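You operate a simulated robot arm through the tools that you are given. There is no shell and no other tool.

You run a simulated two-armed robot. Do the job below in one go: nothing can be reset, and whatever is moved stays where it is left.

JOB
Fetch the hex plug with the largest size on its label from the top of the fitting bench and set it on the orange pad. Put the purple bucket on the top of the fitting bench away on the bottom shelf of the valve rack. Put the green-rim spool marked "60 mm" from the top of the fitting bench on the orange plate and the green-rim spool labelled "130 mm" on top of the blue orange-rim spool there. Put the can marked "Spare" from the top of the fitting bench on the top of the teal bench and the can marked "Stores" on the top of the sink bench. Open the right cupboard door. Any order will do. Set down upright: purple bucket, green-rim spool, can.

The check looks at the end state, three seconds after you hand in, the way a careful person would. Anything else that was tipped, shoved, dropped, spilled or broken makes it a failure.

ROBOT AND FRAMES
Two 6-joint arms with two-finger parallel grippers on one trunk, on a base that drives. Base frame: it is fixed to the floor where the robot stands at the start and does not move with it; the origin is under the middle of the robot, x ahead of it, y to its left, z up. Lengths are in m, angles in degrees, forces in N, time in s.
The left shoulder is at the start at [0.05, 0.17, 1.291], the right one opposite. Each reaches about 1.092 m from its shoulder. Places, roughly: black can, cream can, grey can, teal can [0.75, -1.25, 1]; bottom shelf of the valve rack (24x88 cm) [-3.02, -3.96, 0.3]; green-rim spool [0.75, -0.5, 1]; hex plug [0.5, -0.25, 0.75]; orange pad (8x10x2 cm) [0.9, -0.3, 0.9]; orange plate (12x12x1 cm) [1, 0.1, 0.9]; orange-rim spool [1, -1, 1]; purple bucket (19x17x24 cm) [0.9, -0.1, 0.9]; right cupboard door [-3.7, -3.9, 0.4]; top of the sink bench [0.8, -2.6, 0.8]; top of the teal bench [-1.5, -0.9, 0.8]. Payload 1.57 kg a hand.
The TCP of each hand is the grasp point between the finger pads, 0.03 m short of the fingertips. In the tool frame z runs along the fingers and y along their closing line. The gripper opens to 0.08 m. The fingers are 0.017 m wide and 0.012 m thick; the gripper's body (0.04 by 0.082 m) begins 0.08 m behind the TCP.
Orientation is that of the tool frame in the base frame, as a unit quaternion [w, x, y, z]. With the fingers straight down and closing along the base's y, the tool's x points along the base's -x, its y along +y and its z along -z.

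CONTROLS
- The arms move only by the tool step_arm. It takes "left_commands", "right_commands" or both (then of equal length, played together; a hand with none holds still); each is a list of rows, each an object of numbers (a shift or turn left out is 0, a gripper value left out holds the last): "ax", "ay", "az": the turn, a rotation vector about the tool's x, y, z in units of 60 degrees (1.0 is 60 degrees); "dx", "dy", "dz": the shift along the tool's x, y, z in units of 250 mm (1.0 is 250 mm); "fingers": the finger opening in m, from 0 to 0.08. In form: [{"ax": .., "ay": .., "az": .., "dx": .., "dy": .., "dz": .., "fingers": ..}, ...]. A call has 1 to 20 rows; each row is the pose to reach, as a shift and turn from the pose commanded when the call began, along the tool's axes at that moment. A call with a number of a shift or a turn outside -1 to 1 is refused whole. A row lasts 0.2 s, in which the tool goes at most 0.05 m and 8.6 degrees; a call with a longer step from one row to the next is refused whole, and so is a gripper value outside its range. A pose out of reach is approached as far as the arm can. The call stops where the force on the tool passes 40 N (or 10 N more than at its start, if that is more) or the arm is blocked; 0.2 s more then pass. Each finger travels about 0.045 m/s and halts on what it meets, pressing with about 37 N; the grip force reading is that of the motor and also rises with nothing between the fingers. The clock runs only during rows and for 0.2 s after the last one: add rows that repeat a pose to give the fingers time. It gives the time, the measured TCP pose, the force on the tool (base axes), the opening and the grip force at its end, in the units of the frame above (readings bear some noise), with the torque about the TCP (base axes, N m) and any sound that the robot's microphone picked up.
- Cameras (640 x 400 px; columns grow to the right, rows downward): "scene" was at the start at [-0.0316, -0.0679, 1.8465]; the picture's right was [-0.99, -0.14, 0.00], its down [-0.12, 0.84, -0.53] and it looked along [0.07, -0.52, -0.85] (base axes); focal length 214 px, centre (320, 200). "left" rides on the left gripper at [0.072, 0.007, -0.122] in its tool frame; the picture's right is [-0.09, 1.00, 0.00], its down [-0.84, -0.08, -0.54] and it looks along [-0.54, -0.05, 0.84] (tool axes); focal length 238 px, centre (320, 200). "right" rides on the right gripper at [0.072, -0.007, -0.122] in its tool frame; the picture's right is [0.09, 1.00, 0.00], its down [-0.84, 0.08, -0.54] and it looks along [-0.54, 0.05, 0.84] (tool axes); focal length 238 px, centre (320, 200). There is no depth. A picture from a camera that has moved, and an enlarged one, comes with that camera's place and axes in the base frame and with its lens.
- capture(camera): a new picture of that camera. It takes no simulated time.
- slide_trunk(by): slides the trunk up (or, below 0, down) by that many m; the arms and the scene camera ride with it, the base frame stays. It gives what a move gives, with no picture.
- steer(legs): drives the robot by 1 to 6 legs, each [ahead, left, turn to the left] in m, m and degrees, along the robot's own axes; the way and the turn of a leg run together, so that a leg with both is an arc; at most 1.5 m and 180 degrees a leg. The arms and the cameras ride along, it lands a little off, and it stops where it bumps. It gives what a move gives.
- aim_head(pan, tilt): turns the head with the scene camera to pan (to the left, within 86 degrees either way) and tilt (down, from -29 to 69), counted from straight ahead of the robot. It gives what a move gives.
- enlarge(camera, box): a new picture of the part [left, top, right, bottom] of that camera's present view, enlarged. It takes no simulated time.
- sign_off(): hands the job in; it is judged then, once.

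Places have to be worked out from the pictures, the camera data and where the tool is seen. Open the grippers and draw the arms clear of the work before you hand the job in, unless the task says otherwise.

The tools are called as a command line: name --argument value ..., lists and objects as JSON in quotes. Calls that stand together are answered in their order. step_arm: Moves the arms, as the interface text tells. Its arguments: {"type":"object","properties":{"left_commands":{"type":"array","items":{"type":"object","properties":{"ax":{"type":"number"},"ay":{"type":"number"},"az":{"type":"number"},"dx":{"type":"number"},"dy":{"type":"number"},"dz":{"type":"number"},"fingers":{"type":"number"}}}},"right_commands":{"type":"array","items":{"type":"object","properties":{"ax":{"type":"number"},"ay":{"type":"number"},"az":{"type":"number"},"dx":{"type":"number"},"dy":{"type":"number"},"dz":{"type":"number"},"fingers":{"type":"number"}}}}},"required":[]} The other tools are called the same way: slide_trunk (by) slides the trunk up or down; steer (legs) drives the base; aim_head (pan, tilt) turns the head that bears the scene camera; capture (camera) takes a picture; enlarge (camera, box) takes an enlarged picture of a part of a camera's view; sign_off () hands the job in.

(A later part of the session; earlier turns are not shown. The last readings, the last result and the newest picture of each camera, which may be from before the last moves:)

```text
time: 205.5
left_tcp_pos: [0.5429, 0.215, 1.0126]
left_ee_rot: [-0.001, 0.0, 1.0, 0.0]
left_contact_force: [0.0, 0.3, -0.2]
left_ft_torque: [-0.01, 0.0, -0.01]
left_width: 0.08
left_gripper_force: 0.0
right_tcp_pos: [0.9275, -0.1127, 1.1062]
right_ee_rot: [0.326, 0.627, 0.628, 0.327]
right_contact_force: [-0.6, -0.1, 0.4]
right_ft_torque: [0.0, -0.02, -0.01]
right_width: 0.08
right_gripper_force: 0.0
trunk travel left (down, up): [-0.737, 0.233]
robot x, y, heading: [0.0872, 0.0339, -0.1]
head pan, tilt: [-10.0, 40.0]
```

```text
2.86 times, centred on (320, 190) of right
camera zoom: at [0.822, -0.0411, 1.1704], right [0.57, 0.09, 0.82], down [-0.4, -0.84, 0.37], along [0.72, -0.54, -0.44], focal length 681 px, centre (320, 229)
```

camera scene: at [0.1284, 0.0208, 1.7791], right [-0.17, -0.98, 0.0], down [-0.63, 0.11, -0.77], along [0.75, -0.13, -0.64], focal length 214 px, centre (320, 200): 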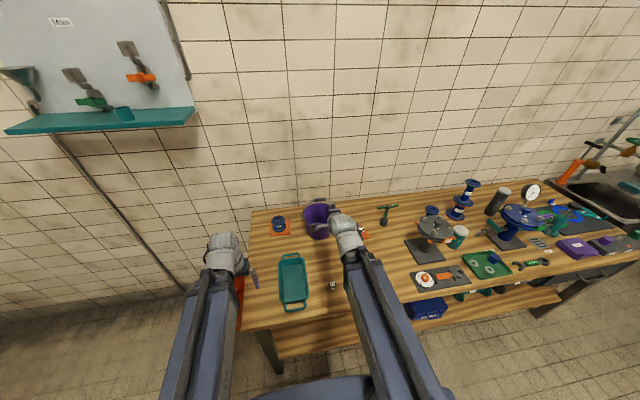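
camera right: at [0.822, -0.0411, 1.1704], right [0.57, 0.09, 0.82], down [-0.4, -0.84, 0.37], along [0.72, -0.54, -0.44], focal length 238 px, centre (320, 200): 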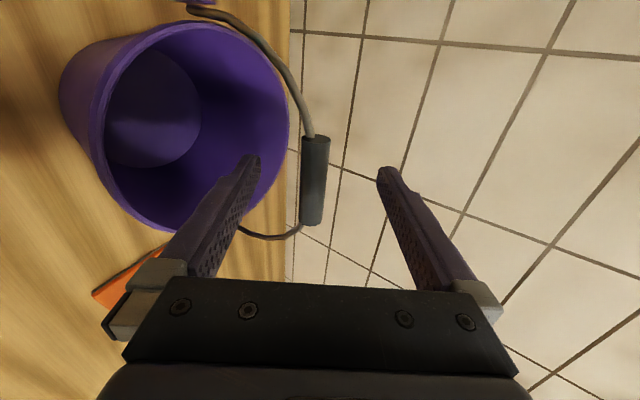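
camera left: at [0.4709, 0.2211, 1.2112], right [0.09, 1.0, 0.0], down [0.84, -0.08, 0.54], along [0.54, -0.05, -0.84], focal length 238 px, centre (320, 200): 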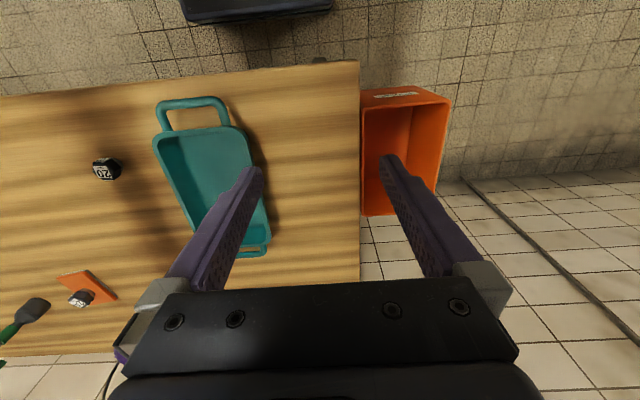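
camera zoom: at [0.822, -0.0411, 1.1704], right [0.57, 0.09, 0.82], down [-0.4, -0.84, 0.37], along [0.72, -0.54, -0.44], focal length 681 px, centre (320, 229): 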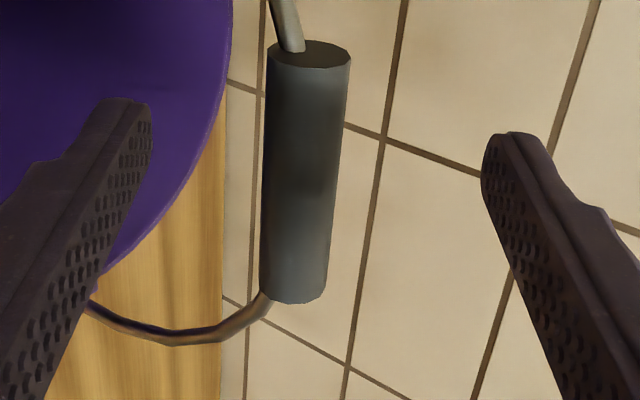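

Tube sits between the pads, 3–4 mm toward the lower finger; I trim that and close.

step_arm --right_commands '[{"dy": -0.013}, {"dy": -0.013}]'

step_arm --right_commands '[{"fingers": 0.05}, {"fingers": 0.03}, {"fingers": 0.01}, {"fingers": 0.01}, {"fingers": 0.01}, {"fingers": 0.01}, {"fingers": 0.01}, {"fingers": 0.01}]'

enlarge --camera "right" --box '[160, 60, 480, 300]'

```text
time: 206.1
left_tcp_pos: [0.5435, 0.2153, 1.012]
left_ee_rot: [-0.001, 0.0, 1.0, 0.0]
left_contact_force: [-0.7, 0.3, 0.1]
left_ft_torque: [0.02, 0.0, -0.03]
left_width: 0.0799
left_gripper_force: 0.1
right_tcp_pos: [0.9241, -0.1118, 1.1052]
right_ee_rot: [0.326, 0.627, 0.628, 0.325]
right_contact_force: [-0.2, -0.6, 1.1]
right_ft_torque: [0.04, -0.02, 0.03]
right_width: 0.0801
right_gripper_force: 0.1
trunk travel left (down, up): [-0.737, 0.233]
robot x, y, heading: [0.0866, 0.0361, -0.2]
head pan, tilt: [-10.0, 40.0]
```

```text
time: 207.9
left_tcp_pos: [0.5436, 0.2156, 1.0122]
left_ee_rot: [-0.001, 0.0, 1.0, 0.001]
left_contact_force: [-0.7, 0.7, -0.2]
left_ft_torque: [0.01, -0.01, 0.03]
left_width: 0.08
left_gripper_force: 0.1
right_tcp_pos: [0.9249, -0.1126, 1.1045]
right_ee_rot: [0.326, 0.627, 0.628, 0.326]
right_contact_force: [0.0, -0.5, -0.4]
right_ft_torque: [-0.01, 0.0, -0.01]
right_width: 0.017
right_gripper_force: 31.8
trunk travel left (down, up): [-0.737, 0.233]
robot x, y, heading: [0.0878, 0.0337, 0.2]
head pan, tilt: [-10.0, 40.0]
```

```text
1.67 times, centred on (320, 180) of right
camera zoom: at [0.8206, -0.0408, 1.17], right [0.57, 0.09, 0.81], down [-0.4, -0.84, 0.38], along [0.72, -0.54, -0.44], focal length 397 px, centre (320, 233)
```

zoom: 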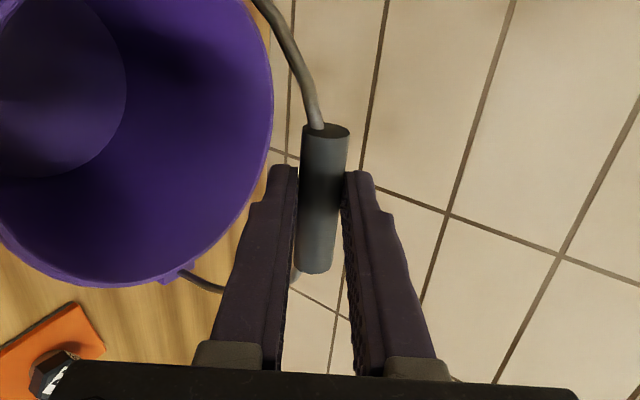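

Gripped at 17 mm. I hold a moment, then lift 40 mm and check how the bucket hangs.

step_arm --right_commands '[{"fingers": 0.005}, {"fingers": 0.005}]'

slide_trunk --by 0.04

enlarge --camera "right" --box '[0, 0, 480, 300]'

enlarge --camera "scene" --box '[270, 170, 390, 260]'

```text
time: 208.5
left_tcp_pos: [0.5446, 0.2162, 1.0113]
left_ee_rot: [-0.001, 0.001, 1.0, 0.0]
left_contact_force: [-0.3, -0.6, -0.4]
left_ft_torque: [-0.01, 0.02, 0.06]
left_width: 0.0801
left_gripper_force: 0.0
right_tcp_pos: [0.9241, -0.1131, 1.1047]
right_ee_rot: [0.326, 0.627, 0.628, 0.326]
right_contact_force: [0.5, -0.1, 0.5]
right_ft_torque: [0.02, 0.04, -0.01]
right_width: 0.0172
right_gripper_force: 32.1
trunk travel left (down, up): [-0.737, 0.233]
robot x, y, heading: [0.0836, 0.0347, -0.3]
head pan, tilt: [-10.0, 40.0]
```

```text
time: 209.4
left_tcp_pos: [0.5444, 0.2158, 1.0526]
left_ee_rot: [-0.001, 0.0, 1.0, 0.0]
left_contact_force: [0.3, -0.1, 0.0]
left_ft_torque: [0.0, -0.03, -0.01]
left_width: 0.0798
left_gripper_force: 0.1
right_tcp_pos: [0.9257, -0.1127, 1.1442]
right_ee_rot: [0.326, 0.627, 0.627, 0.326]
right_contact_force: [0.6, 0.6, -2.9]
right_ft_torque: [-0.02, 0.06, -0.01]
right_width: 0.0171
right_gripper_force: 32.4
trunk travel left (down, up): [-0.777, 0.193]
robot x, y, heading: [0.0862, 0.0335, 0.1]
head pan, tilt: [-10.0, 40.0]
```

```text
1.33 times, centred on (240, 150) of right
camera zoom: at [0.8207, -0.0408, 1.21], right [0.57, 0.09, 0.81], down [-0.4, -0.84, 0.38], along [0.72, -0.54, -0.44], focal length 318 px, centre (427, 267)
```

zoom: 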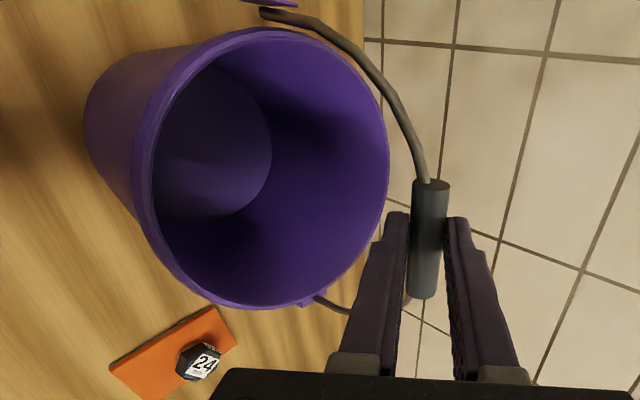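

```text
4.44 times, centred on (330, 215) of scene
camera zoom: at [0.129, 0.0208, 1.742], right [-0.17, -0.98, 0.0], down [-0.63, 0.11, -0.77], along [0.75, -0.13, -0.64], focal length 953 px, centre (276, 133)
```

zoom: 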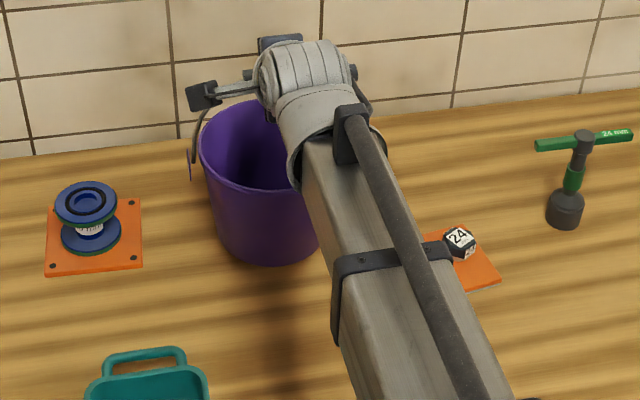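

The bucket hangs upright, about 0.3 kg. I lift it fully, back away from the bench, then retract the arm somewhat.

slide_trunk --by 0.19

steer --legs '[[-0.34, 0, 0]]'

step_arm --right_commands '[{"dy": -0.08, "dz": -0.114}, {"dy": -0.16, "dz": -0.229}, {"dy": -0.24, "dz": -0.343}, {"dy": -0.32, "dz": -0.457}, {"dy": -0.4, "dz": -0.571}, {"dy": -0.4, "dz": -0.571}]'

capture --camera "scene"

capture --camera "right"

```text
time: 211.4
left_tcp_pos: [0.544, 0.2157, 1.2419]
left_ee_rot: [-0.001, 0.0, 1.0, 0.0]
left_contact_force: [0.6, 0.6, -0.3]
left_ft_torque: [0.0, 0.01, 0.03]
left_width: 0.0801
left_gripper_force: 0.1
right_tcp_pos: [0.9247, -0.1122, 1.3353]
right_ee_rot: [0.326, 0.628, 0.627, 0.326]
right_contact_force: [0.9, -0.1, -2.2]
right_ft_torque: [-0.01, 0.05, 0.0]
right_width: 0.0173
right_gripper_force: 32.7
trunk travel left (down, up): [-0.967, 0.003]
robot x, y, heading: [0.0902, 0.0336, 0.1]
head pan, tilt: [-10.0, 40.0]
```

```text
time: 213.7
left_tcp_pos: [0.2057, 0.2159, 1.2426]
left_ee_rot: [0.0, -0.001, 1.0, 0.0]
left_contact_force: [-0.1, 0.1, -0.6]
left_ft_torque: [-0.03, -0.02, -0.02]
left_width: 0.08
left_gripper_force: 0.0
right_tcp_pos: [0.5849, -0.1119, 1.3363]
right_ee_rot: [0.326, 0.627, 0.628, 0.327]
right_contact_force: [0.1, 1.0, -1.9]
right_ft_torque: [0.03, 0.06, -0.02]
right_width: 0.0172
right_gripper_force: 32.1
trunk travel left (down, up): [-0.967, 0.003]
robot x, y, heading: [-0.2542, 0.033, 0.1]
head pan, tilt: [-10.0, 40.0]
```

```text
time: 215.1
left_tcp_pos: [0.2059, 0.2145, 1.242]
left_ee_rot: [-0.001, -0.001, 1.0, 0.0]
left_contact_force: [-0.5, -0.5, -0.4]
left_ft_torque: [0.01, 0.02, 0.01]
left_width: 0.0797
left_gripper_force: 0.1
right_tcp_pos: [0.4118, -0.1113, 1.3347]
right_ee_rot: [0.326, 0.627, 0.628, 0.326]
right_contact_force: [0.6, -0.2, -2.7]
right_ft_torque: [0.04, 0.03, 0.02]
right_width: 0.0171
right_gripper_force: 32.2
trunk travel left (down, up): [-0.967, 0.003]
robot x, y, heading: [-0.2504, 0.0348, 0.2]
head pan, tilt: [-10.0, 40.0]
```

```text
taken
camera scene: at [-0.2089, 0.0206, 1.932], right [-0.17, -0.98, 0.0], down [-0.63, 0.11, -0.77], along [0.75, -0.13, -0.64], focal length 214 px, centre (320, 200)
```

scene: 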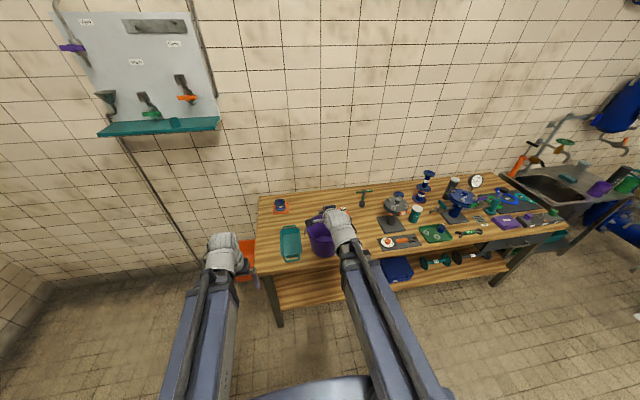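

```text
taken
camera right: at [0.308, -0.0403, 1.3999], right [0.57, 0.09, 0.81], down [-0.4, -0.84, 0.38], along [0.72, -0.54, -0.44], focal length 238 px, centre (320, 200)
```

right: 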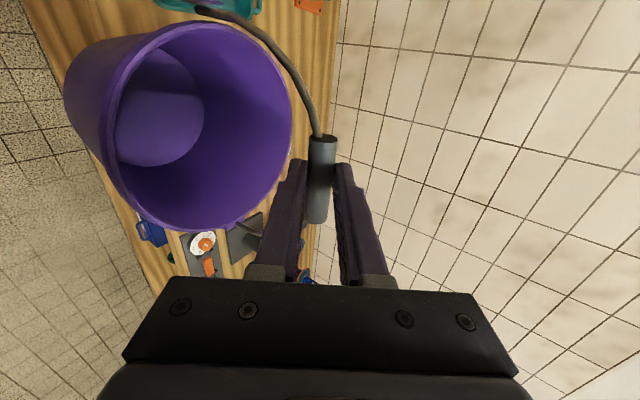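

All bench placements look right. I strafe right 1.75 m down the aisle.

steer --legs '[[0, -1.4, 0], [0, -0.35, 0]]'

steer --legs '[[0, 0, 90]]'

capture --camera "right"

```text
time: 223.9
left_tcp_pos: [0.2053, -1.5337, 1.2415]
left_ee_rot: [-0.001, 0.0, 1.0, 0.0]
left_contact_force: [0.0, 0.1, -0.1]
left_ft_torque: [0.03, 0.02, -0.02]
left_width: 0.0801
left_gripper_force: 0.0
right_tcp_pos: [0.4114, -1.8612, 1.3346]
right_ee_rot: [0.326, 0.627, 0.628, 0.326]
right_contact_force: [0.4, -0.8, -3.6]
right_ft_torque: [0.01, 0.03, 0.05]
right_width: 0.0173
right_gripper_force: 32.8
trunk travel left (down, up): [-0.967, 0.003]
robot x, y, heading: [-0.2523, -1.7095, -0.0]
head pan, tilt: [-10.0, 40.0]
```

```text
time: 228.1
left_tcp_pos: [-0.4326, -1.2544, 1.2409]
left_ee_rot: [0.0, -0.707, 0.707, -0.001]
left_contact_force: [-0.3, -0.8, -0.5]
left_ft_torque: [0.0, 0.01, 0.04]
left_width: 0.0801
left_gripper_force: 0.1
right_tcp_pos: [-0.105, -1.0486, 1.3356]
right_ee_rot: [0.0, 0.0, 0.888, 0.46]
right_contact_force: [-0.2, -0.4, -2.5]
right_ft_torque: [-0.06, 0.03, 0.01]
right_width: 0.017
right_gripper_force: 32.0
trunk travel left (down, up): [-0.967, 0.003]
robot x, y, heading: [-0.2549, -1.7076, 89.7]
head pan, tilt: [-10.0, 40.0]
```

```text
taken
camera right: at [-0.1771, -1.1519, 1.4002], right [-0.09, 0.57, 0.81], down [0.84, -0.4, 0.38], along [0.54, 0.72, -0.44], focal length 238 px, centre (320, 200)
```

right: 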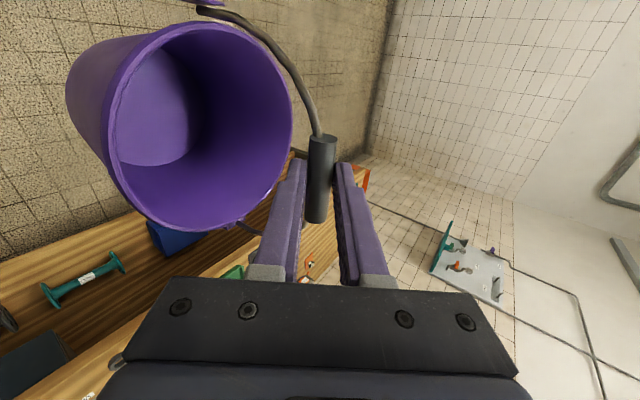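

Bucket stays stable. I complete the turn to face -x and look toward the open floor.

steer --legs '[[0, 0, 90]]'

aim_head --pan 35 --tilt 25

capture --camera "scene"

```text
time: 232.3
left_tcp_pos: [-0.7114, -1.8882, 1.2405]
left_ee_rot: [0.0, 1.0, -0.004, 0.001]
left_contact_force: [-0.8, 0.0, 0.2]
left_ft_torque: [-0.01, 0.03, 0.03]
left_width: 0.0801
left_gripper_force: 0.1
right_tcp_pos: [-0.9159, -1.5592, 1.3362]
right_ee_rot: [-0.325, -0.625, 0.63, 0.327]
right_contact_force: [1.0, -0.6, -2.2]
right_ft_torque: [-0.05, -0.05, 0.01]
right_width: 0.0173
right_gripper_force: 32.1
trunk travel left (down, up): [-0.967, 0.003]
robot x, y, heading: [-0.257, -1.7137, 179.8]
head pan, tilt: [-10.0, 40.0]
```

```text
time: 233.4
left_tcp_pos: [-0.7117, -1.8881, 1.241]
left_ee_rot: [0.0, 1.0, -0.003, 0.001]
left_contact_force: [1.3, -0.4, 0.4]
left_ft_torque: [-0.02, 0.02, -0.02]
left_width: 0.08
left_gripper_force: 0.1
right_tcp_pos: [-0.9168, -1.5605, 1.335]
right_ee_rot: [-0.324, -0.626, 0.629, 0.328]
right_contact_force: [-0.1, 0.3, -1.6]
right_ft_torque: [-0.03, -0.04, -0.02]
right_width: 0.0172
right_gripper_force: 32.0
trunk travel left (down, up): [-0.967, 0.003]
robot x, y, heading: [-0.2534, -1.7093, 179.7]
head pan, tilt: [35.0, 25.0]
```

```text
taken
camera scene: at [-0.2903, -1.7643, 1.9553], right [-0.57, 0.82, 0.0], down [0.35, 0.24, -0.91], along [-0.75, -0.51, -0.42], focal length 214 px, centre (320, 200)
```

scene: 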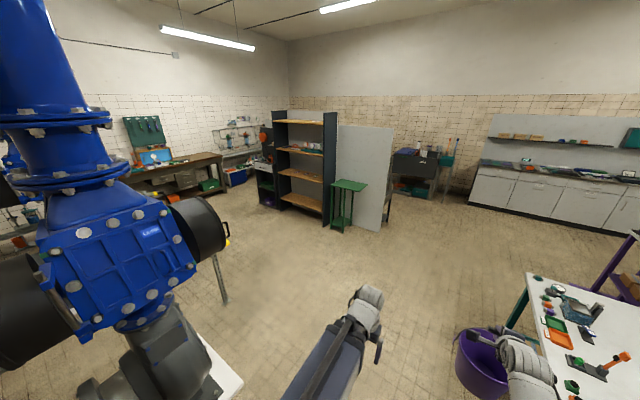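

The floor between the teal bench and rack is clear. I drive ahead 1.5 m, then strafe left 1.5 m, and check.

steer --legs '[[1.5, 0, 0], [0, 1.3, 0]]'

capture --camera "scene"

enlarge --camera "scene" --box '[160, 60, 460, 260]'

```text
time: 246.9
left_tcp_pos: [-2.1964, -3.1845, 1.242]
left_ee_rot: [0.0, 1.0, 0.003, 0.0]
left_contact_force: [-0.9, -0.6, 0.7]
left_ft_torque: [0.0, 0.02, 0.02]
left_width: 0.0797
left_gripper_force: 0.1
right_tcp_pos: [-2.4045, -2.8583, 1.3355]
right_ee_rot: [0.327, 0.63, -0.625, -0.325]
right_contact_force: [1.5, -0.3, -2.8]
right_ft_torque: [-0.01, -0.03, 0.01]
right_width: 0.0172
right_gripper_force: 31.9
trunk travel left (down, up): [-0.967, 0.003]
robot x, y, heading: [-1.742, -3.0034, -179.8]
head pan, tilt: [35.0, 25.0]
```

```text
taken
camera scene: at [-1.7758, -3.0544, 1.9553], right [-0.58, 0.81, 0.0], down [0.34, 0.25, -0.91], along [-0.74, -0.53, -0.42], focal length 214 px, centre (320, 200)
```

scene: 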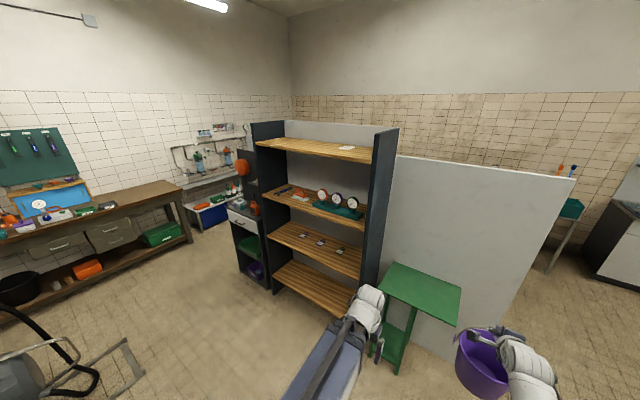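

```text
2.00 times, centred on (310, 160) of scene
camera zoom: at [-1.7758, -3.0544, 1.9553], right [-0.58, 0.81, 0.0], down [0.34, 0.25, -0.91], along [-0.74, -0.53, -0.42], focal length 429 px, centre (340, 280)
```

zoom: 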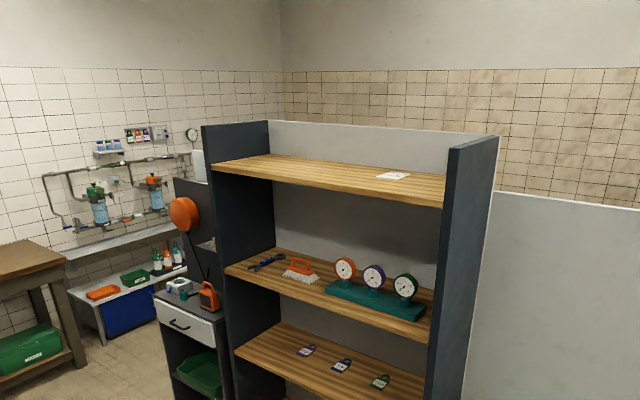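

I continue left 0.9 m to face the rack and look closely at the bottom shelf.

steer --legs '[[0, 0.95, 0]]'

aim_head --pan 15 --tilt 35

capture --camera "scene"

capture --camera "left"

capture --camera "right"

```text
time: 251.9
left_tcp_pos: [-2.1844, -4.1376, 1.2418]
left_ee_rot: [0.0, 1.0, 0.008, 0.0]
left_contact_force: [0.2, 0.1, 0.6]
left_ft_torque: [0.01, 0.01, 0.02]
left_width: 0.0801
left_gripper_force: 0.1
right_tcp_pos: [-2.396, -3.8134, 1.3339]
right_ee_rot: [0.328, 0.633, -0.622, -0.324]
right_contact_force: [0.3, -0.1, -2.9]
right_ft_torque: [0.01, -0.07, -0.05]
right_width: 0.0174
right_gripper_force: 32.0
trunk travel left (down, up): [-0.967, 0.003]
robot x, y, heading: [-1.7288, -3.954, -179.2]
head pan, tilt: [35.0, 25.0]
```

```text
time: 252.7
left_tcp_pos: [-2.1835, -4.1374, 1.2414]
left_ee_rot: [0.0, 1.0, 0.008, 0.002]
left_contact_force: [-0.3, 0.4, 0.9]
left_ft_torque: [0.01, 0.0, -0.01]
left_width: 0.08
left_gripper_force: 0.1
right_tcp_pos: [-2.3957, -3.8126, 1.3352]
right_ee_rot: [0.329, 0.633, -0.622, -0.323]
right_contact_force: [-0.2, -0.9, -2.4]
right_ft_torque: [0.01, -0.05, -0.01]
right_width: 0.0172
right_gripper_force: 32.3
trunk travel left (down, up): [-0.967, 0.003]
robot x, y, heading: [-1.7297, -3.9516, -179.1]
head pan, tilt: [15.0, 35.0]
```

```text
taken
camera scene: at [-1.7748, -3.9737, 1.9396], right [-0.27, 0.96, 0.0], down [0.55, 0.16, -0.82], along [-0.79, -0.22, -0.57], focal length 214 px, centre (320, 200)
```

scene: 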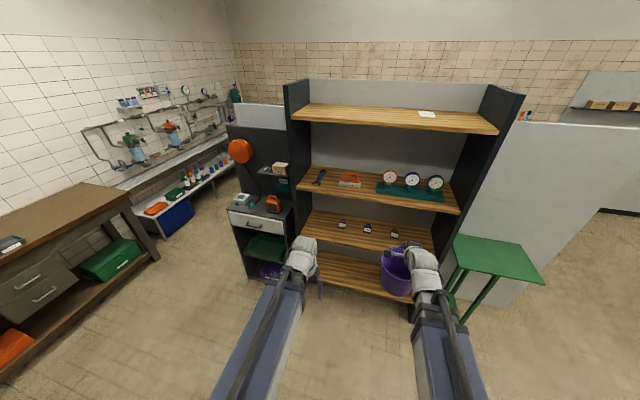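

```text
taken
camera left: at [-2.1128, -4.1434, 1.3641], right [-0.08, -1.0, 0.0], down [-0.84, 0.06, 0.54], along [-0.54, 0.04, -0.84], focal length 238 px, centre (320, 200)
```

left: 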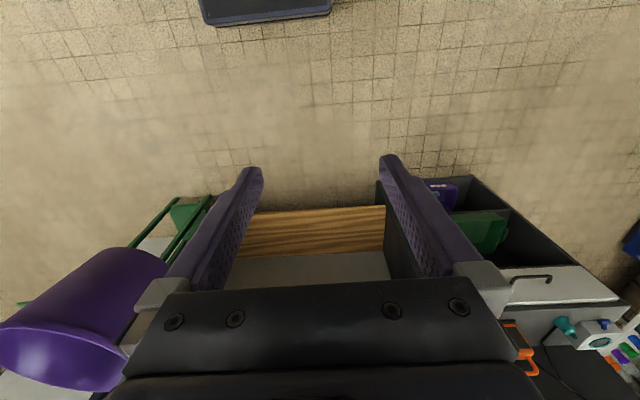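

```text
taken
camera right: at [-2.2905, -3.8832, 1.4001], right [-0.57, -0.1, 0.81], down [0.39, 0.84, 0.38], along [-0.72, 0.53, -0.44], focal length 238 px, centre (320, 200)
```

right: 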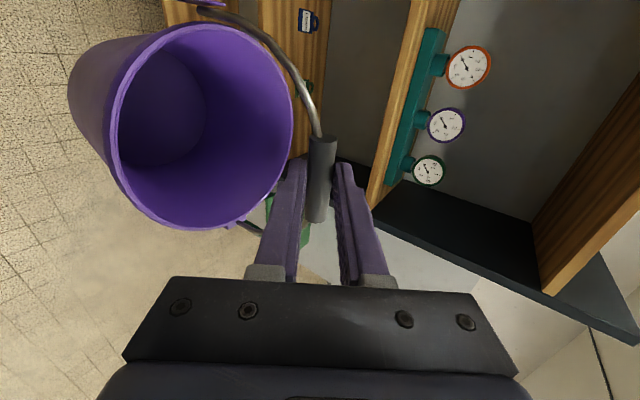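

I enlarge to measure shelf edges.

enlarge --camera "scene" --box '[270, 160, 470, 320]'

enlarge --camera "left" --box '[120, 150, 520, 310]'

```text
2.50 times, centred on (370, 240) of scene
camera zoom: at [-1.7748, -3.9737, 1.9396], right [-0.27, 0.96, 0.0], down [0.55, 0.16, -0.82], along [-0.79, -0.22, -0.57], focal length 536 px, centre (195, 100)
```

zoom: 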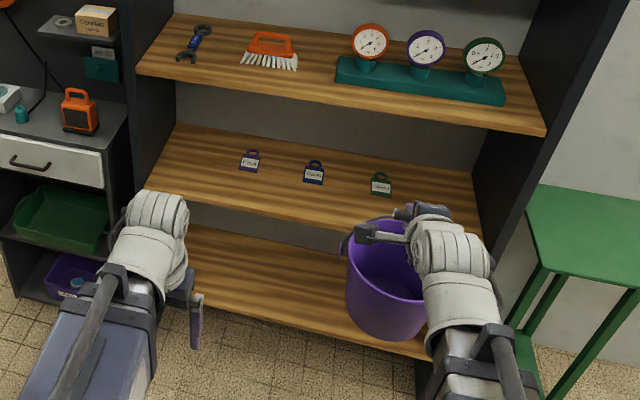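

```text
1.60 times, centred on (320, 230) of left
camera zoom: at [-2.1128, -4.1434, 1.3641], right [-0.08, -1.0, 0.0], down [-0.84, 0.06, 0.54], along [-0.54, 0.04, -0.84], focal length 381 px, centre (320, 152)
```

zoom: 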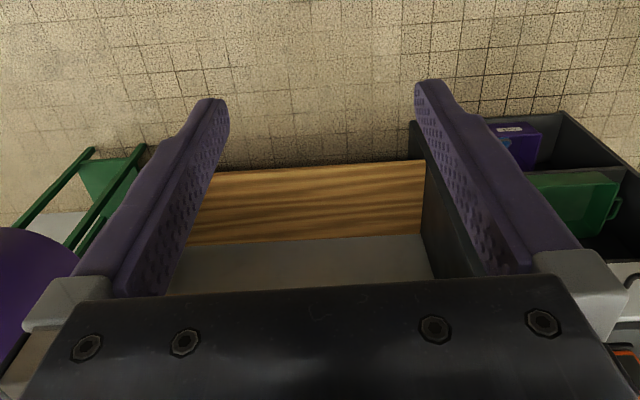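

Bottom shelf front edge is at about (x -2.87, z 0.30), next shelf ≈0.8, so the pitched grip fits. I drive forward 0.25 m and lower the trunk in front of the rack.

steer --legs '[[0.25, 0, 0]]'

slide_trunk --by -0.5

capture --camera "scene"

capture --camera "right"

capture --camera "left"

```text
time: 254.6
left_tcp_pos: [-2.4387, -4.1427, 1.2409]
left_ee_rot: [0.0, 1.0, 0.007, 0.0]
left_contact_force: [-0.9, -0.9, -0.1]
left_ft_torque: [-0.01, -0.03, -0.02]
left_width: 0.0799
left_gripper_force: 0.0
right_tcp_pos: [-2.6496, -3.8155, 1.3354]
right_ee_rot: [0.328, 0.631, -0.623, -0.323]
right_contact_force: [0.1, 0.6, -2.8]
right_ft_torque: [-0.04, -0.04, 0.01]
right_width: 0.017
right_gripper_force: 31.7
trunk travel left (down, up): [-0.967, 0.003]
robot x, y, heading: [-1.9788, -3.9558, -179.3]
head pan, tilt: [15.0, 35.0]
```

```text
refused: -0.5 is not a number from -0.4 to 0.4
```

```text
taken
camera scene: at [-2.0295, -3.9773, 1.9395], right [-0.27, 0.96, 0.0], down [0.55, 0.16, -0.82], along [-0.79, -0.22, -0.57], focal length 214 px, centre (320, 200)
```

scene: 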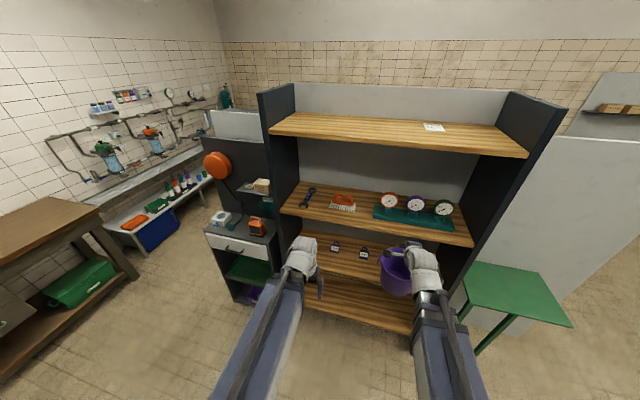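

```text
taken
camera right: at [-2.5446, -3.8858, 1.3998], right [-0.57, -0.1, 0.81], down [0.39, 0.84, 0.38], along [-0.72, 0.53, -0.44], focal length 238 px, centre (320, 200)
```

right: 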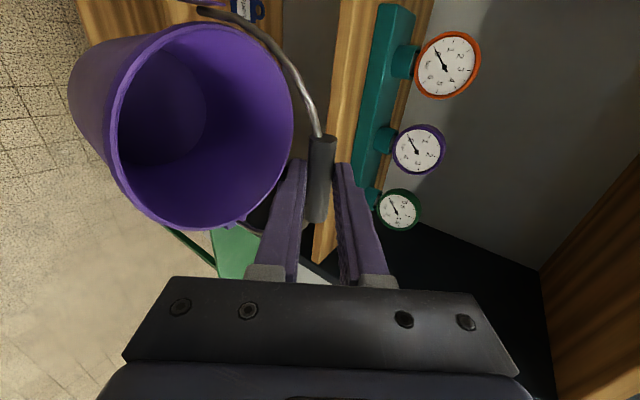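

```text
taken
camera left: at [-2.3674, -4.1463, 1.3638], right [-0.08, -1.0, 0.0], down [-0.84, 0.07, 0.54], along [-0.54, 0.04, -0.84], focal length 238 px, centre (320, 200)
```

left: 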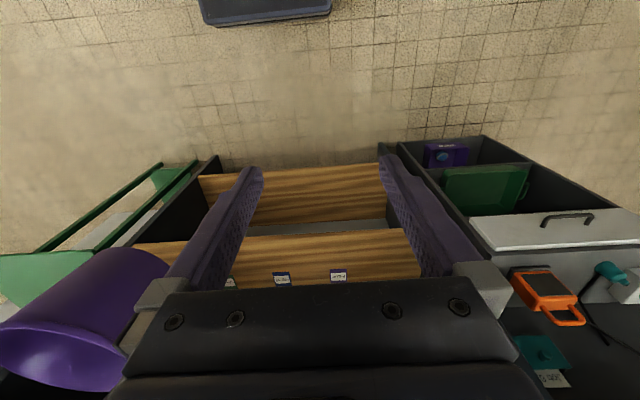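

Shelf front edge x≈-2.876, interior y -4.40…-3.54. I lower in two moves to about 5 cm above the shelf level, still in front of the rack.

slide_trunk --by -0.4

slide_trunk --by -0.32

capture --camera "scene"

capture --camera "right"

capture --camera "left"

```text
time: 258.4
left_tcp_pos: [-2.4383, -4.1399, 0.8418]
left_ee_rot: [0.0, 1.0, 0.007, 0.0]
left_contact_force: [0.5, -1.0, -1.0]
left_ft_torque: [0.01, 0.0, -0.02]
left_width: 0.0801
left_gripper_force: 0.0
right_tcp_pos: [-2.6475, -3.8147, 0.9351]
right_ee_rot: [0.328, 0.631, -0.624, -0.324]
right_contact_force: [-0.6, -0.5, -1.8]
right_ft_torque: [-0.04, -0.06, -0.01]
right_width: 0.0174
right_gripper_force: 32.1
trunk travel left (down, up): [-0.567, 0.403]
robot x, y, heading: [-1.9846, -3.9547, -179.3]
head pan, tilt: [15.0, 35.0]
```

```text
time: 261.6
left_tcp_pos: [-2.4374, -4.141, 0.5219]
left_ee_rot: [0.001, 1.0, 0.007, 0.001]
left_contact_force: [-0.4, 0.6, 0.2]
left_ft_torque: [0.03, 0.01, -0.01]
left_width: 0.08
left_gripper_force: 0.0
right_tcp_pos: [-2.6475, -3.8153, 0.6151]
right_ee_rot: [0.328, 0.631, -0.624, -0.324]
right_contact_force: [-0.6, 0.6, -2.5]
right_ft_torque: [0.0, -0.04, -0.02]
right_width: 0.0169
right_gripper_force: 32.5
trunk travel left (down, up): [-0.247, 0.723]
robot x, y, heading: [-1.982, -3.9551, -179.1]
head pan, tilt: [15.0, 35.0]
```

```text
taken
camera scene: at [-2.0281, -3.9773, 1.2196], right [-0.27, 0.96, 0.0], down [0.55, 0.16, -0.82], along [-0.79, -0.22, -0.57], focal length 214 px, centre (320, 200)
```

scene: 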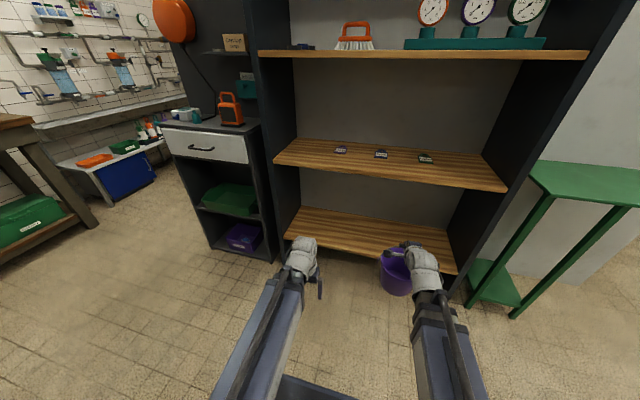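

```text
taken
camera right: at [-2.5436, -3.8858, 0.6802], right [-0.57, -0.1, 0.81], down [0.39, 0.84, 0.38], along [-0.72, 0.53, -0.44], focal length 238 px, centre (320, 200)
```

right: 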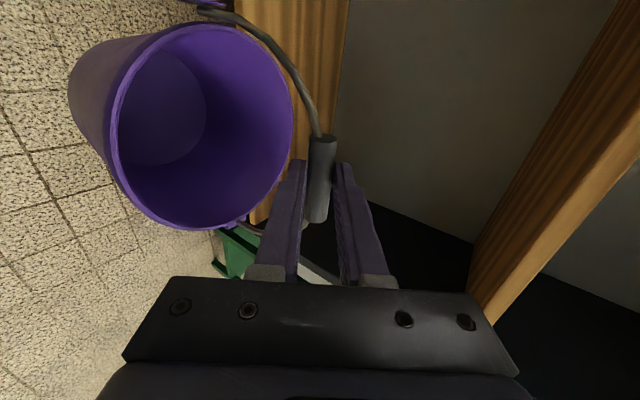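

```text
taken
camera left: at [-2.3664, -4.1463, 0.6441], right [-0.08, -1.0, 0.0], down [-0.84, 0.07, 0.54], along [-0.54, 0.04, -0.84], focal length 238 px, centre (320, 200)
```

left: 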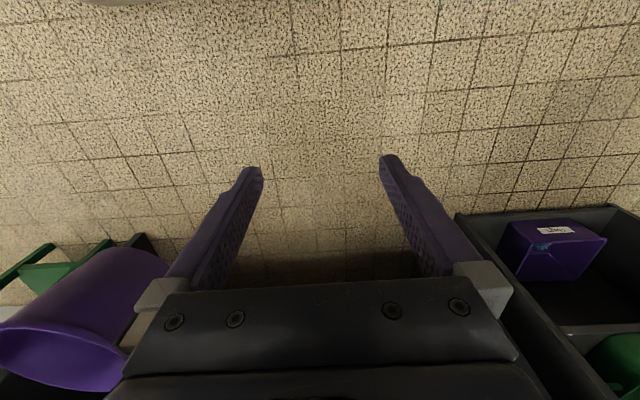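

The bottom shelf is empty. I zoom to gauge heights of the shelf opening vs. hand.

enlarge --camera "scene" --box '[270, 120, 530, 310]'

```text
2.11 times, centred on (400, 215) of scene
camera zoom: at [-2.0281, -3.9773, 1.2196], right [-0.27, 0.96, 0.0], down [0.55, 0.16, -0.82], along [-0.79, -0.22, -0.57], focal length 452 px, centre (152, 168)
```

zoom: 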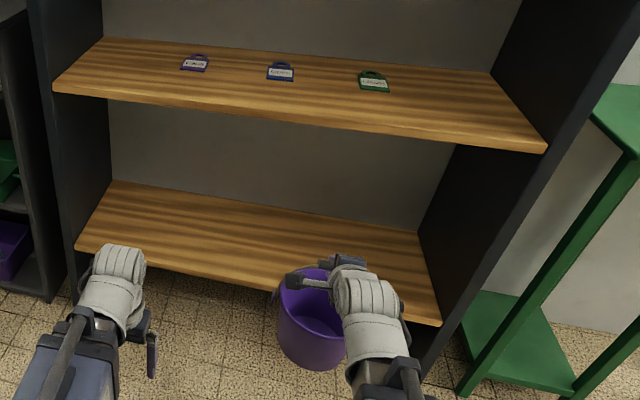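

Opening is z ≈0.325–0.78; the hand fits if lowered a bit more. I drop 25 mm and advance toward the shelf in two moves.

slide_trunk --by -0.025

step_arm --right_commands '[{"dy": 0.08, "dz": 0.114}, {"dy": 0.16, "dz": 0.229}, {"dy": 0.24, "dz": 0.343}, {"dy": 0.32, "dz": 0.457}, {"dy": 0.4, "dz": 0.571}, {"dy": 0.4, "dz": 0.571}]'

capture --camera "right"

capture --camera "scene"

```text
time: 262.3
left_tcp_pos: [-2.4377, -4.1401, 0.4975]
left_ee_rot: [0.001, 1.0, 0.007, 0.002]
left_contact_force: [0.1, 0.3, 0.0]
left_ft_torque: [0.01, 0.02, -0.01]
left_width: 0.08
left_gripper_force: 0.1
right_tcp_pos: [-2.6474, -3.8151, 0.5909]
right_ee_rot: [0.328, 0.631, -0.624, -0.324]
right_contact_force: [-0.6, -0.1, -2.0]
right_ft_torque: [-0.02, -0.08, -0.02]
right_width: 0.0172
right_gripper_force: 32.0
trunk travel left (down, up): [-0.222, 0.748]
robot x, y, heading: [-1.9827, -3.9548, -179.4]
head pan, tilt: [15.0, 35.0]
```

```text
time: 263.7
left_tcp_pos: [-2.4379, -4.1397, 0.4961]
left_ee_rot: [0.001, 1.0, 0.008, 0.001]
left_contact_force: [-0.6, -0.1, 0.1]
left_ft_torque: [0.02, -0.03, 0.02]
left_width: 0.0799
left_gripper_force: 0.0
right_tcp_pos: [-2.8224, -3.8174, 0.5901]
right_ee_rot: [0.327, 0.632, -0.624, -0.323]
right_contact_force: [0.1, -0.5, -3.6]
right_ft_torque: [-0.03, -0.1, 0.02]
right_width: 0.0173
right_gripper_force: 32.5
trunk travel left (down, up): [-0.222, 0.748]
robot x, y, heading: [-1.9842, -3.9539, -179.4]
head pan, tilt: [15.0, 35.0]
```

```text
taken
camera right: at [-2.7186, -3.8874, 0.655], right [-0.57, -0.1, 0.81], down [0.39, 0.84, 0.38], along [-0.72, 0.53, -0.44], focal length 238 px, centre (320, 200)
```

right: 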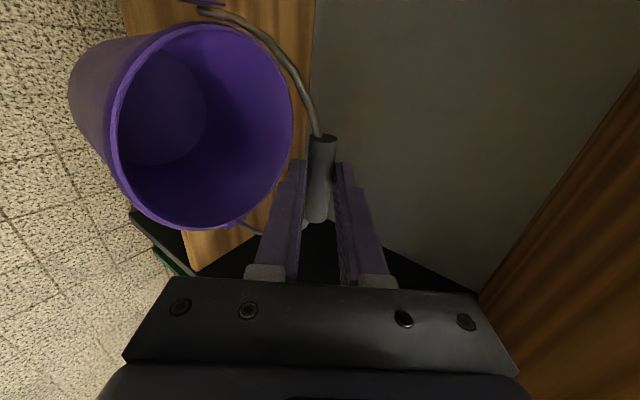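

```text
taken
camera scene: at [-2.0282, -3.9773, 1.1945], right [-0.27, 0.96, 0.0], down [0.55, 0.16, -0.82], along [-0.79, -0.22, -0.57], focal length 214 px, centre (320, 200)
```

scene: 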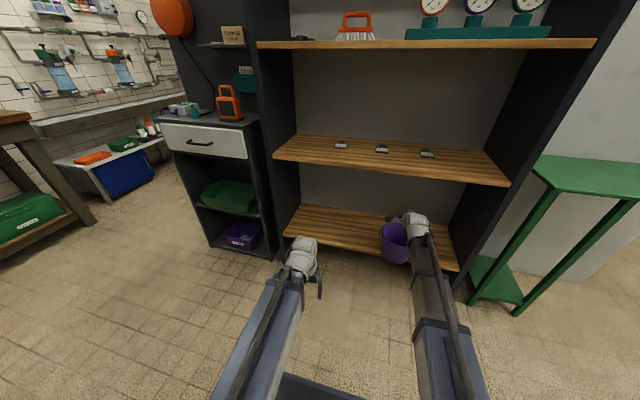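

Moving freely; I advance the final 0.15 m.

step_arm --right_commands '[{"dy": 0.06, "dz": 0.0857}, {"dy": 0.12, "dz": 0.1713}, {"dy": 0.18, "dz": 0.257}, {"dy": 0.24, "dz": 0.3426}, {"dy": 0.3, "dz": 0.428}, {"dy": 0.351, "dz": 0.501}, {"dy": 0.351, "dz": 0.501}]'

capture --camera "right"

enlarge --camera "scene" --box '[330, 120, 530, 300]'

```text
time: 265.3
left_tcp_pos: [-2.4385, -4.14, 0.4976]
left_ee_rot: [0.0, 1.0, 0.007, 0.001]
left_contact_force: [-0.2, 0.2, -0.5]
left_ft_torque: [0.0, -0.01, -0.03]
left_width: 0.0801
left_gripper_force: 0.2
right_tcp_pos: [-2.9744, -3.8182, 0.5902]
right_ee_rot: [0.328, 0.632, -0.623, -0.324]
right_contact_force: [0.7, 0.5, -2.2]
right_ft_torque: [0.04, -0.04, 0.02]
right_width: 0.017
right_gripper_force: 32.0
trunk travel left (down, up): [-0.222, 0.748]
robot x, y, heading: [-1.9798, -3.9559, -179.0]
head pan, tilt: [15.0, 35.0]
```

```text
taken
camera right: at [-2.8706, -3.8897, 0.655], right [-0.57, -0.1, 0.81], down [0.39, 0.84, 0.38], along [-0.72, 0.53, -0.44], focal length 238 px, centre (320, 200)
```

right: 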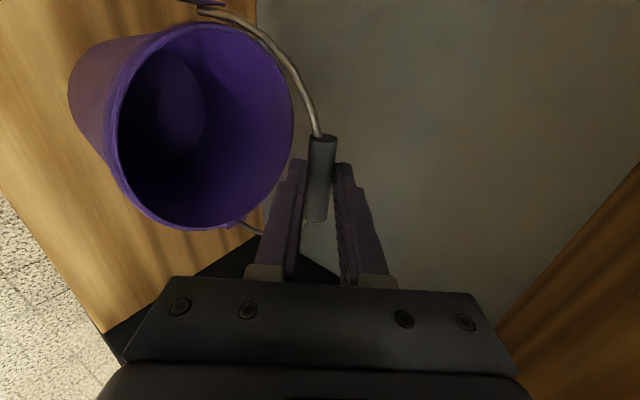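

```text
2.22 times, centred on (430, 210) of scene
camera zoom: at [-2.0283, -3.9773, 1.1945], right [-0.27, 0.96, 0.0], down [0.55, 0.16, -0.82], along [-0.79, -0.22, -0.57], focal length 477 px, centre (76, 178)
```

zoom: 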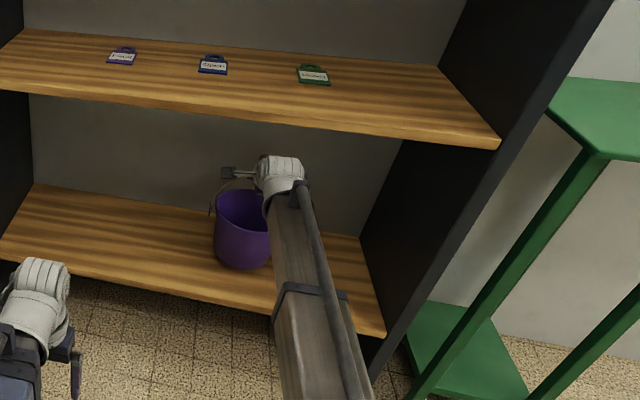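

The bucket is over the shelf. I lower in small steps to contact.

slide_trunk --by -0.012

slide_trunk --by -0.005

slide_trunk --by -0.004

```text
time: 265.9
left_tcp_pos: [-2.4372, -4.14, 0.4848]
left_ee_rot: [0.0, 1.0, 0.008, 0.002]
left_contact_force: [-0.6, 0.7, -0.4]
left_ft_torque: [0.02, -0.01, -0.02]
left_width: 0.0799
left_gripper_force: 0.2
right_tcp_pos: [-2.9732, -3.8195, 0.5786]
right_ee_rot: [0.329, 0.631, -0.623, -0.324]
right_contact_force: [0.6, 0.0, -2.9]
right_ft_torque: [-0.03, -0.03, 0.01]
right_width: 0.0172
right_gripper_force: 32.7
trunk travel left (down, up): [-0.21, 0.76]
robot x, y, heading: [-1.9775, -3.9548, -179.4]
head pan, tilt: [15.0, 35.0]
```

```text
time: 266.4
left_tcp_pos: [-2.4382, -4.1403, 0.4796]
left_ee_rot: [0.0, 1.0, 0.007, 0.001]
left_contact_force: [0.1, 0.0, -0.4]
left_ft_torque: [0.02, 0.01, -0.01]
left_width: 0.0801
left_gripper_force: 0.1
right_tcp_pos: [-2.9744, -3.8197, 0.5728]
right_ee_rot: [0.328, 0.631, -0.624, -0.324]
right_contact_force: [-0.2, 0.2, -2.6]
right_ft_torque: [-0.03, -0.05, -0.01]
right_width: 0.0171
right_gripper_force: 32.4
trunk travel left (down, up): [-0.205, 0.765]
robot x, y, heading: [-1.9802, -3.9508, -179.5]
head pan, tilt: [15.0, 35.0]
```

```text
time: 266.9
left_tcp_pos: [-2.4381, -4.1393, 0.4758]
left_ee_rot: [0.0, 1.0, 0.007, 0.0]
left_contact_force: [0.5, 0.1, 0.0]
left_ft_torque: [0.01, 0.03, 0.04]
left_width: 0.0798
left_gripper_force: 0.0
right_tcp_pos: [-2.9741, -3.8191, 0.5691]
right_ee_rot: [0.328, 0.631, -0.624, -0.324]
right_contact_force: [0.4, -0.3, -3.1]
right_ft_torque: [-0.03, -0.05, 0.01]
right_width: 0.0174
right_gripper_force: 31.9
trunk travel left (down, up): [-0.201, 0.769]
robot x, y, heading: [-1.9795, -3.9546, -179.3]
head pan, tilt: [15.0, 35.0]
```

No contact yet at TCP 0.569; I keep lowering.

slide_trunk --by -0.005

slide_trunk --by -0.004

slide_trunk --by -0.004

enlarge --camera "scene" --box '[330, 120, 530, 300]'

```text
time: 267.5
left_tcp_pos: [-2.4358, -4.1402, 0.4704]
left_ee_rot: [-0.001, 1.0, 0.008, 0.001]
left_contact_force: [-0.7, -0.1, -0.4]
left_ft_torque: [-0.02, 0.01, 0.0]
left_width: 0.0801
left_gripper_force: 0.1
right_tcp_pos: [-2.9741, -3.8194, 0.564]
right_ee_rot: [0.328, 0.631, -0.624, -0.324]
right_contact_force: [-0.3, 1.0, -2.0]
right_ft_torque: [0.0, -0.05, -0.03]
right_width: 0.0173
right_gripper_force: 32.1
trunk travel left (down, up): [-0.196, 0.774]
robot x, y, heading: [-1.983, -3.9531, -179.2]
head pan, tilt: [15.0, 35.0]
```

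```text
time: 268.0
left_tcp_pos: [-2.4385, -4.1401, 0.4672]
left_ee_rot: [0.001, 1.0, 0.007, 0.001]
left_contact_force: [0.2, 0.4, 0.7]
left_ft_torque: [-0.01, -0.02, 0.0]
left_width: 0.0801
left_gripper_force: 0.0
right_tcp_pos: [-2.9741, -3.8186, 0.5595]
right_ee_rot: [0.328, 0.631, -0.624, -0.324]
right_contact_force: [-0.2, 0.3, -2.2]
right_ft_torque: [0.0, -0.02, 0.03]
right_width: 0.0173
right_gripper_force: 32.1
trunk travel left (down, up): [-0.192, 0.778]
robot x, y, heading: [-1.9814, -3.954, -179.3]
head pan, tilt: [15.0, 35.0]
```

```text
time: 268.6
left_tcp_pos: [-2.4378, -4.1408, 0.4627]
left_ee_rot: [0.0, 1.0, 0.006, 0.001]
left_contact_force: [0.7, 0.0, -0.7]
left_ft_torque: [0.01, 0.02, 0.0]
left_width: 0.0799
left_gripper_force: 0.1
right_tcp_pos: [-2.9734, -3.8195, 0.556]
right_ee_rot: [0.329, 0.631, -0.623, -0.324]
right_contact_force: [0.6, -0.9, -2.1]
right_ft_torque: [0.0, -0.04, 0.01]
right_width: 0.0172
right_gripper_force: 32.2
trunk travel left (down, up): [-0.188, 0.782]
robot x, y, heading: [-1.982, -3.9555, -179.3]
head pan, tilt: [15.0, 35.0]
```

```text
2.22 times, centred on (430, 210) of scene
camera zoom: at [-2.0282, -3.9773, 1.1605], right [-0.27, 0.96, 0.0], down [0.55, 0.16, -0.82], along [-0.79, -0.22, -0.57], focal length 477 px, centre (76, 178)
```

zoom: 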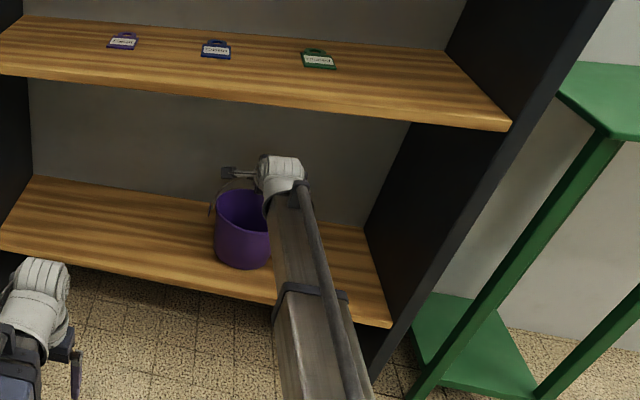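

Still clear; continuing down.

slide_trunk --by -0.005

slide_trunk --by -0.004

slide_trunk --by -0.004

```text
time: 269.1
left_tcp_pos: [-2.4365, -4.1402, 0.4569]
left_ee_rot: [0.0, 1.0, 0.007, 0.001]
left_contact_force: [0.2, 0.3, 0.1]
left_ft_torque: [0.02, 0.0, 0.02]
left_width: 0.0797
left_gripper_force: 0.0
right_tcp_pos: [-2.9748, -3.8201, 0.5504]
right_ee_rot: [0.328, 0.631, -0.623, -0.324]
right_contact_force: [-0.3, 0.8, -2.8]
right_ft_torque: [0.02, -0.04, -0.01]
right_width: 0.0172
right_gripper_force: 32.3
trunk travel left (down, up): [-0.183, 0.787]
robot x, y, heading: [-1.9791, -3.9526, -179.3]
head pan, tilt: [15.0, 35.0]
```

```text
time: 269.6
left_tcp_pos: [-2.4383, -4.1392, 0.4534]
left_ee_rot: [0.0, 1.0, 0.008, 0.001]
left_contact_force: [-0.2, 0.0, 0.3]
left_ft_torque: [0.0, -0.01, 0.03]
left_width: 0.0801
left_gripper_force: 0.0
right_tcp_pos: [-2.9749, -3.8195, 0.5468]
right_ee_rot: [0.328, 0.631, -0.624, -0.324]
right_contact_force: [-0.3, -0.4, -2.3]
right_ft_torque: [-0.02, -0.06, 0.03]
right_width: 0.017
right_gripper_force: 32.3
trunk travel left (down, up): [-0.179, 0.791]
robot x, y, heading: [-1.983, -3.9512, -179.2]
head pan, tilt: [15.0, 35.0]
```

```text
time: 270.1
left_tcp_pos: [-2.4354, -4.1406, 0.4508]
left_ee_rot: [0.0, 1.0, 0.007, 0.0]
left_contact_force: [0.6, -0.4, -0.6]
left_ft_torque: [0.02, 0.03, -0.01]
left_width: 0.0798
left_gripper_force: 0.1
right_tcp_pos: [-2.9741, -3.8204, 0.5452]
right_ee_rot: [0.329, 0.632, -0.622, -0.325]
right_contact_force: [1.5, -3.3, 11.4]
right_ft_torque: [0.24, 0.32, 0.05]
right_width: 0.0172
right_gripper_force: 32.1
trunk travel left (down, up): [-0.175, 0.795]
robot x, y, heading: [-1.9819, -3.9567, -179.0]
head pan, tilt: [15.0, 35.0]
```

Contact (+11 N) at TCP 0.545. I relieve 2 mm, open the fingers, and look.

slide_trunk --by 0.002

step_arm --right_commands '[{"fingers": 0.03}, {"fingers": 0.05}, {"fingers": 0.08}, {"fingers": 0.08}, {"fingers": 0.08}, {"fingers": 0.08}, {"fingers": 0.08}]'

capture --camera "right"

```text
time: 270.7
left_tcp_pos: [-2.4373, -4.1398, 0.4513]
left_ee_rot: [0.0, 1.0, 0.007, 0.0]
left_contact_force: [0.2, -0.7, 0.4]
left_ft_torque: [-0.03, -0.03, -0.01]
left_width: 0.0797
left_gripper_force: 0.0
right_tcp_pos: [-2.974, -3.8198, 0.545]
right_ee_rot: [0.329, 0.631, -0.623, -0.324]
right_contact_force: [-0.6, -2.9, 2.8]
right_ft_torque: [-0.1, 0.07, 0.07]
right_width: 0.0169
right_gripper_force: 31.8
trunk travel left (down, up): [-0.177, 0.793]
robot x, y, heading: [-1.9829, -3.953, -179.3]
head pan, tilt: [15.0, 35.0]
```

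```text
time: 272.3
left_tcp_pos: [-2.4371, -4.1387, 0.4521]
left_ee_rot: [0.0, 1.0, 0.007, 0.001]
left_contact_force: [0.2, 0.1, -0.6]
left_ft_torque: [0.02, 0.02, 0.01]
left_width: 0.08
left_gripper_force: 0.0
right_tcp_pos: [-2.9742, -3.8201, 0.5449]
right_ee_rot: [0.328, 0.631, -0.624, -0.324]
right_contact_force: [-0.2, -0.6, 0.1]
right_ft_torque: [-0.01, 0.01, 0.03]
right_width: 0.0801
right_gripper_force: 0.0
trunk travel left (down, up): [-0.177, 0.793]
robot x, y, heading: [-1.9826, -3.9553, -179.4]
head pan, tilt: [15.0, 35.0]
```

```text
taken
camera right: at [-2.8703, -3.8899, 0.6102], right [-0.57, -0.1, 0.81], down [0.39, 0.84, 0.38], along [-0.72, 0.53, -0.44], focal length 238 px, centre (320, 200)
```

right: 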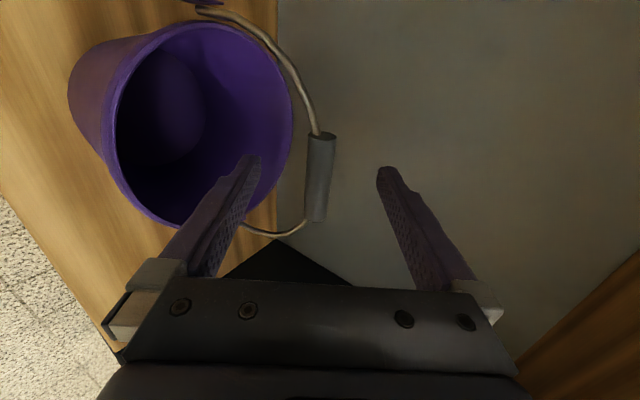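

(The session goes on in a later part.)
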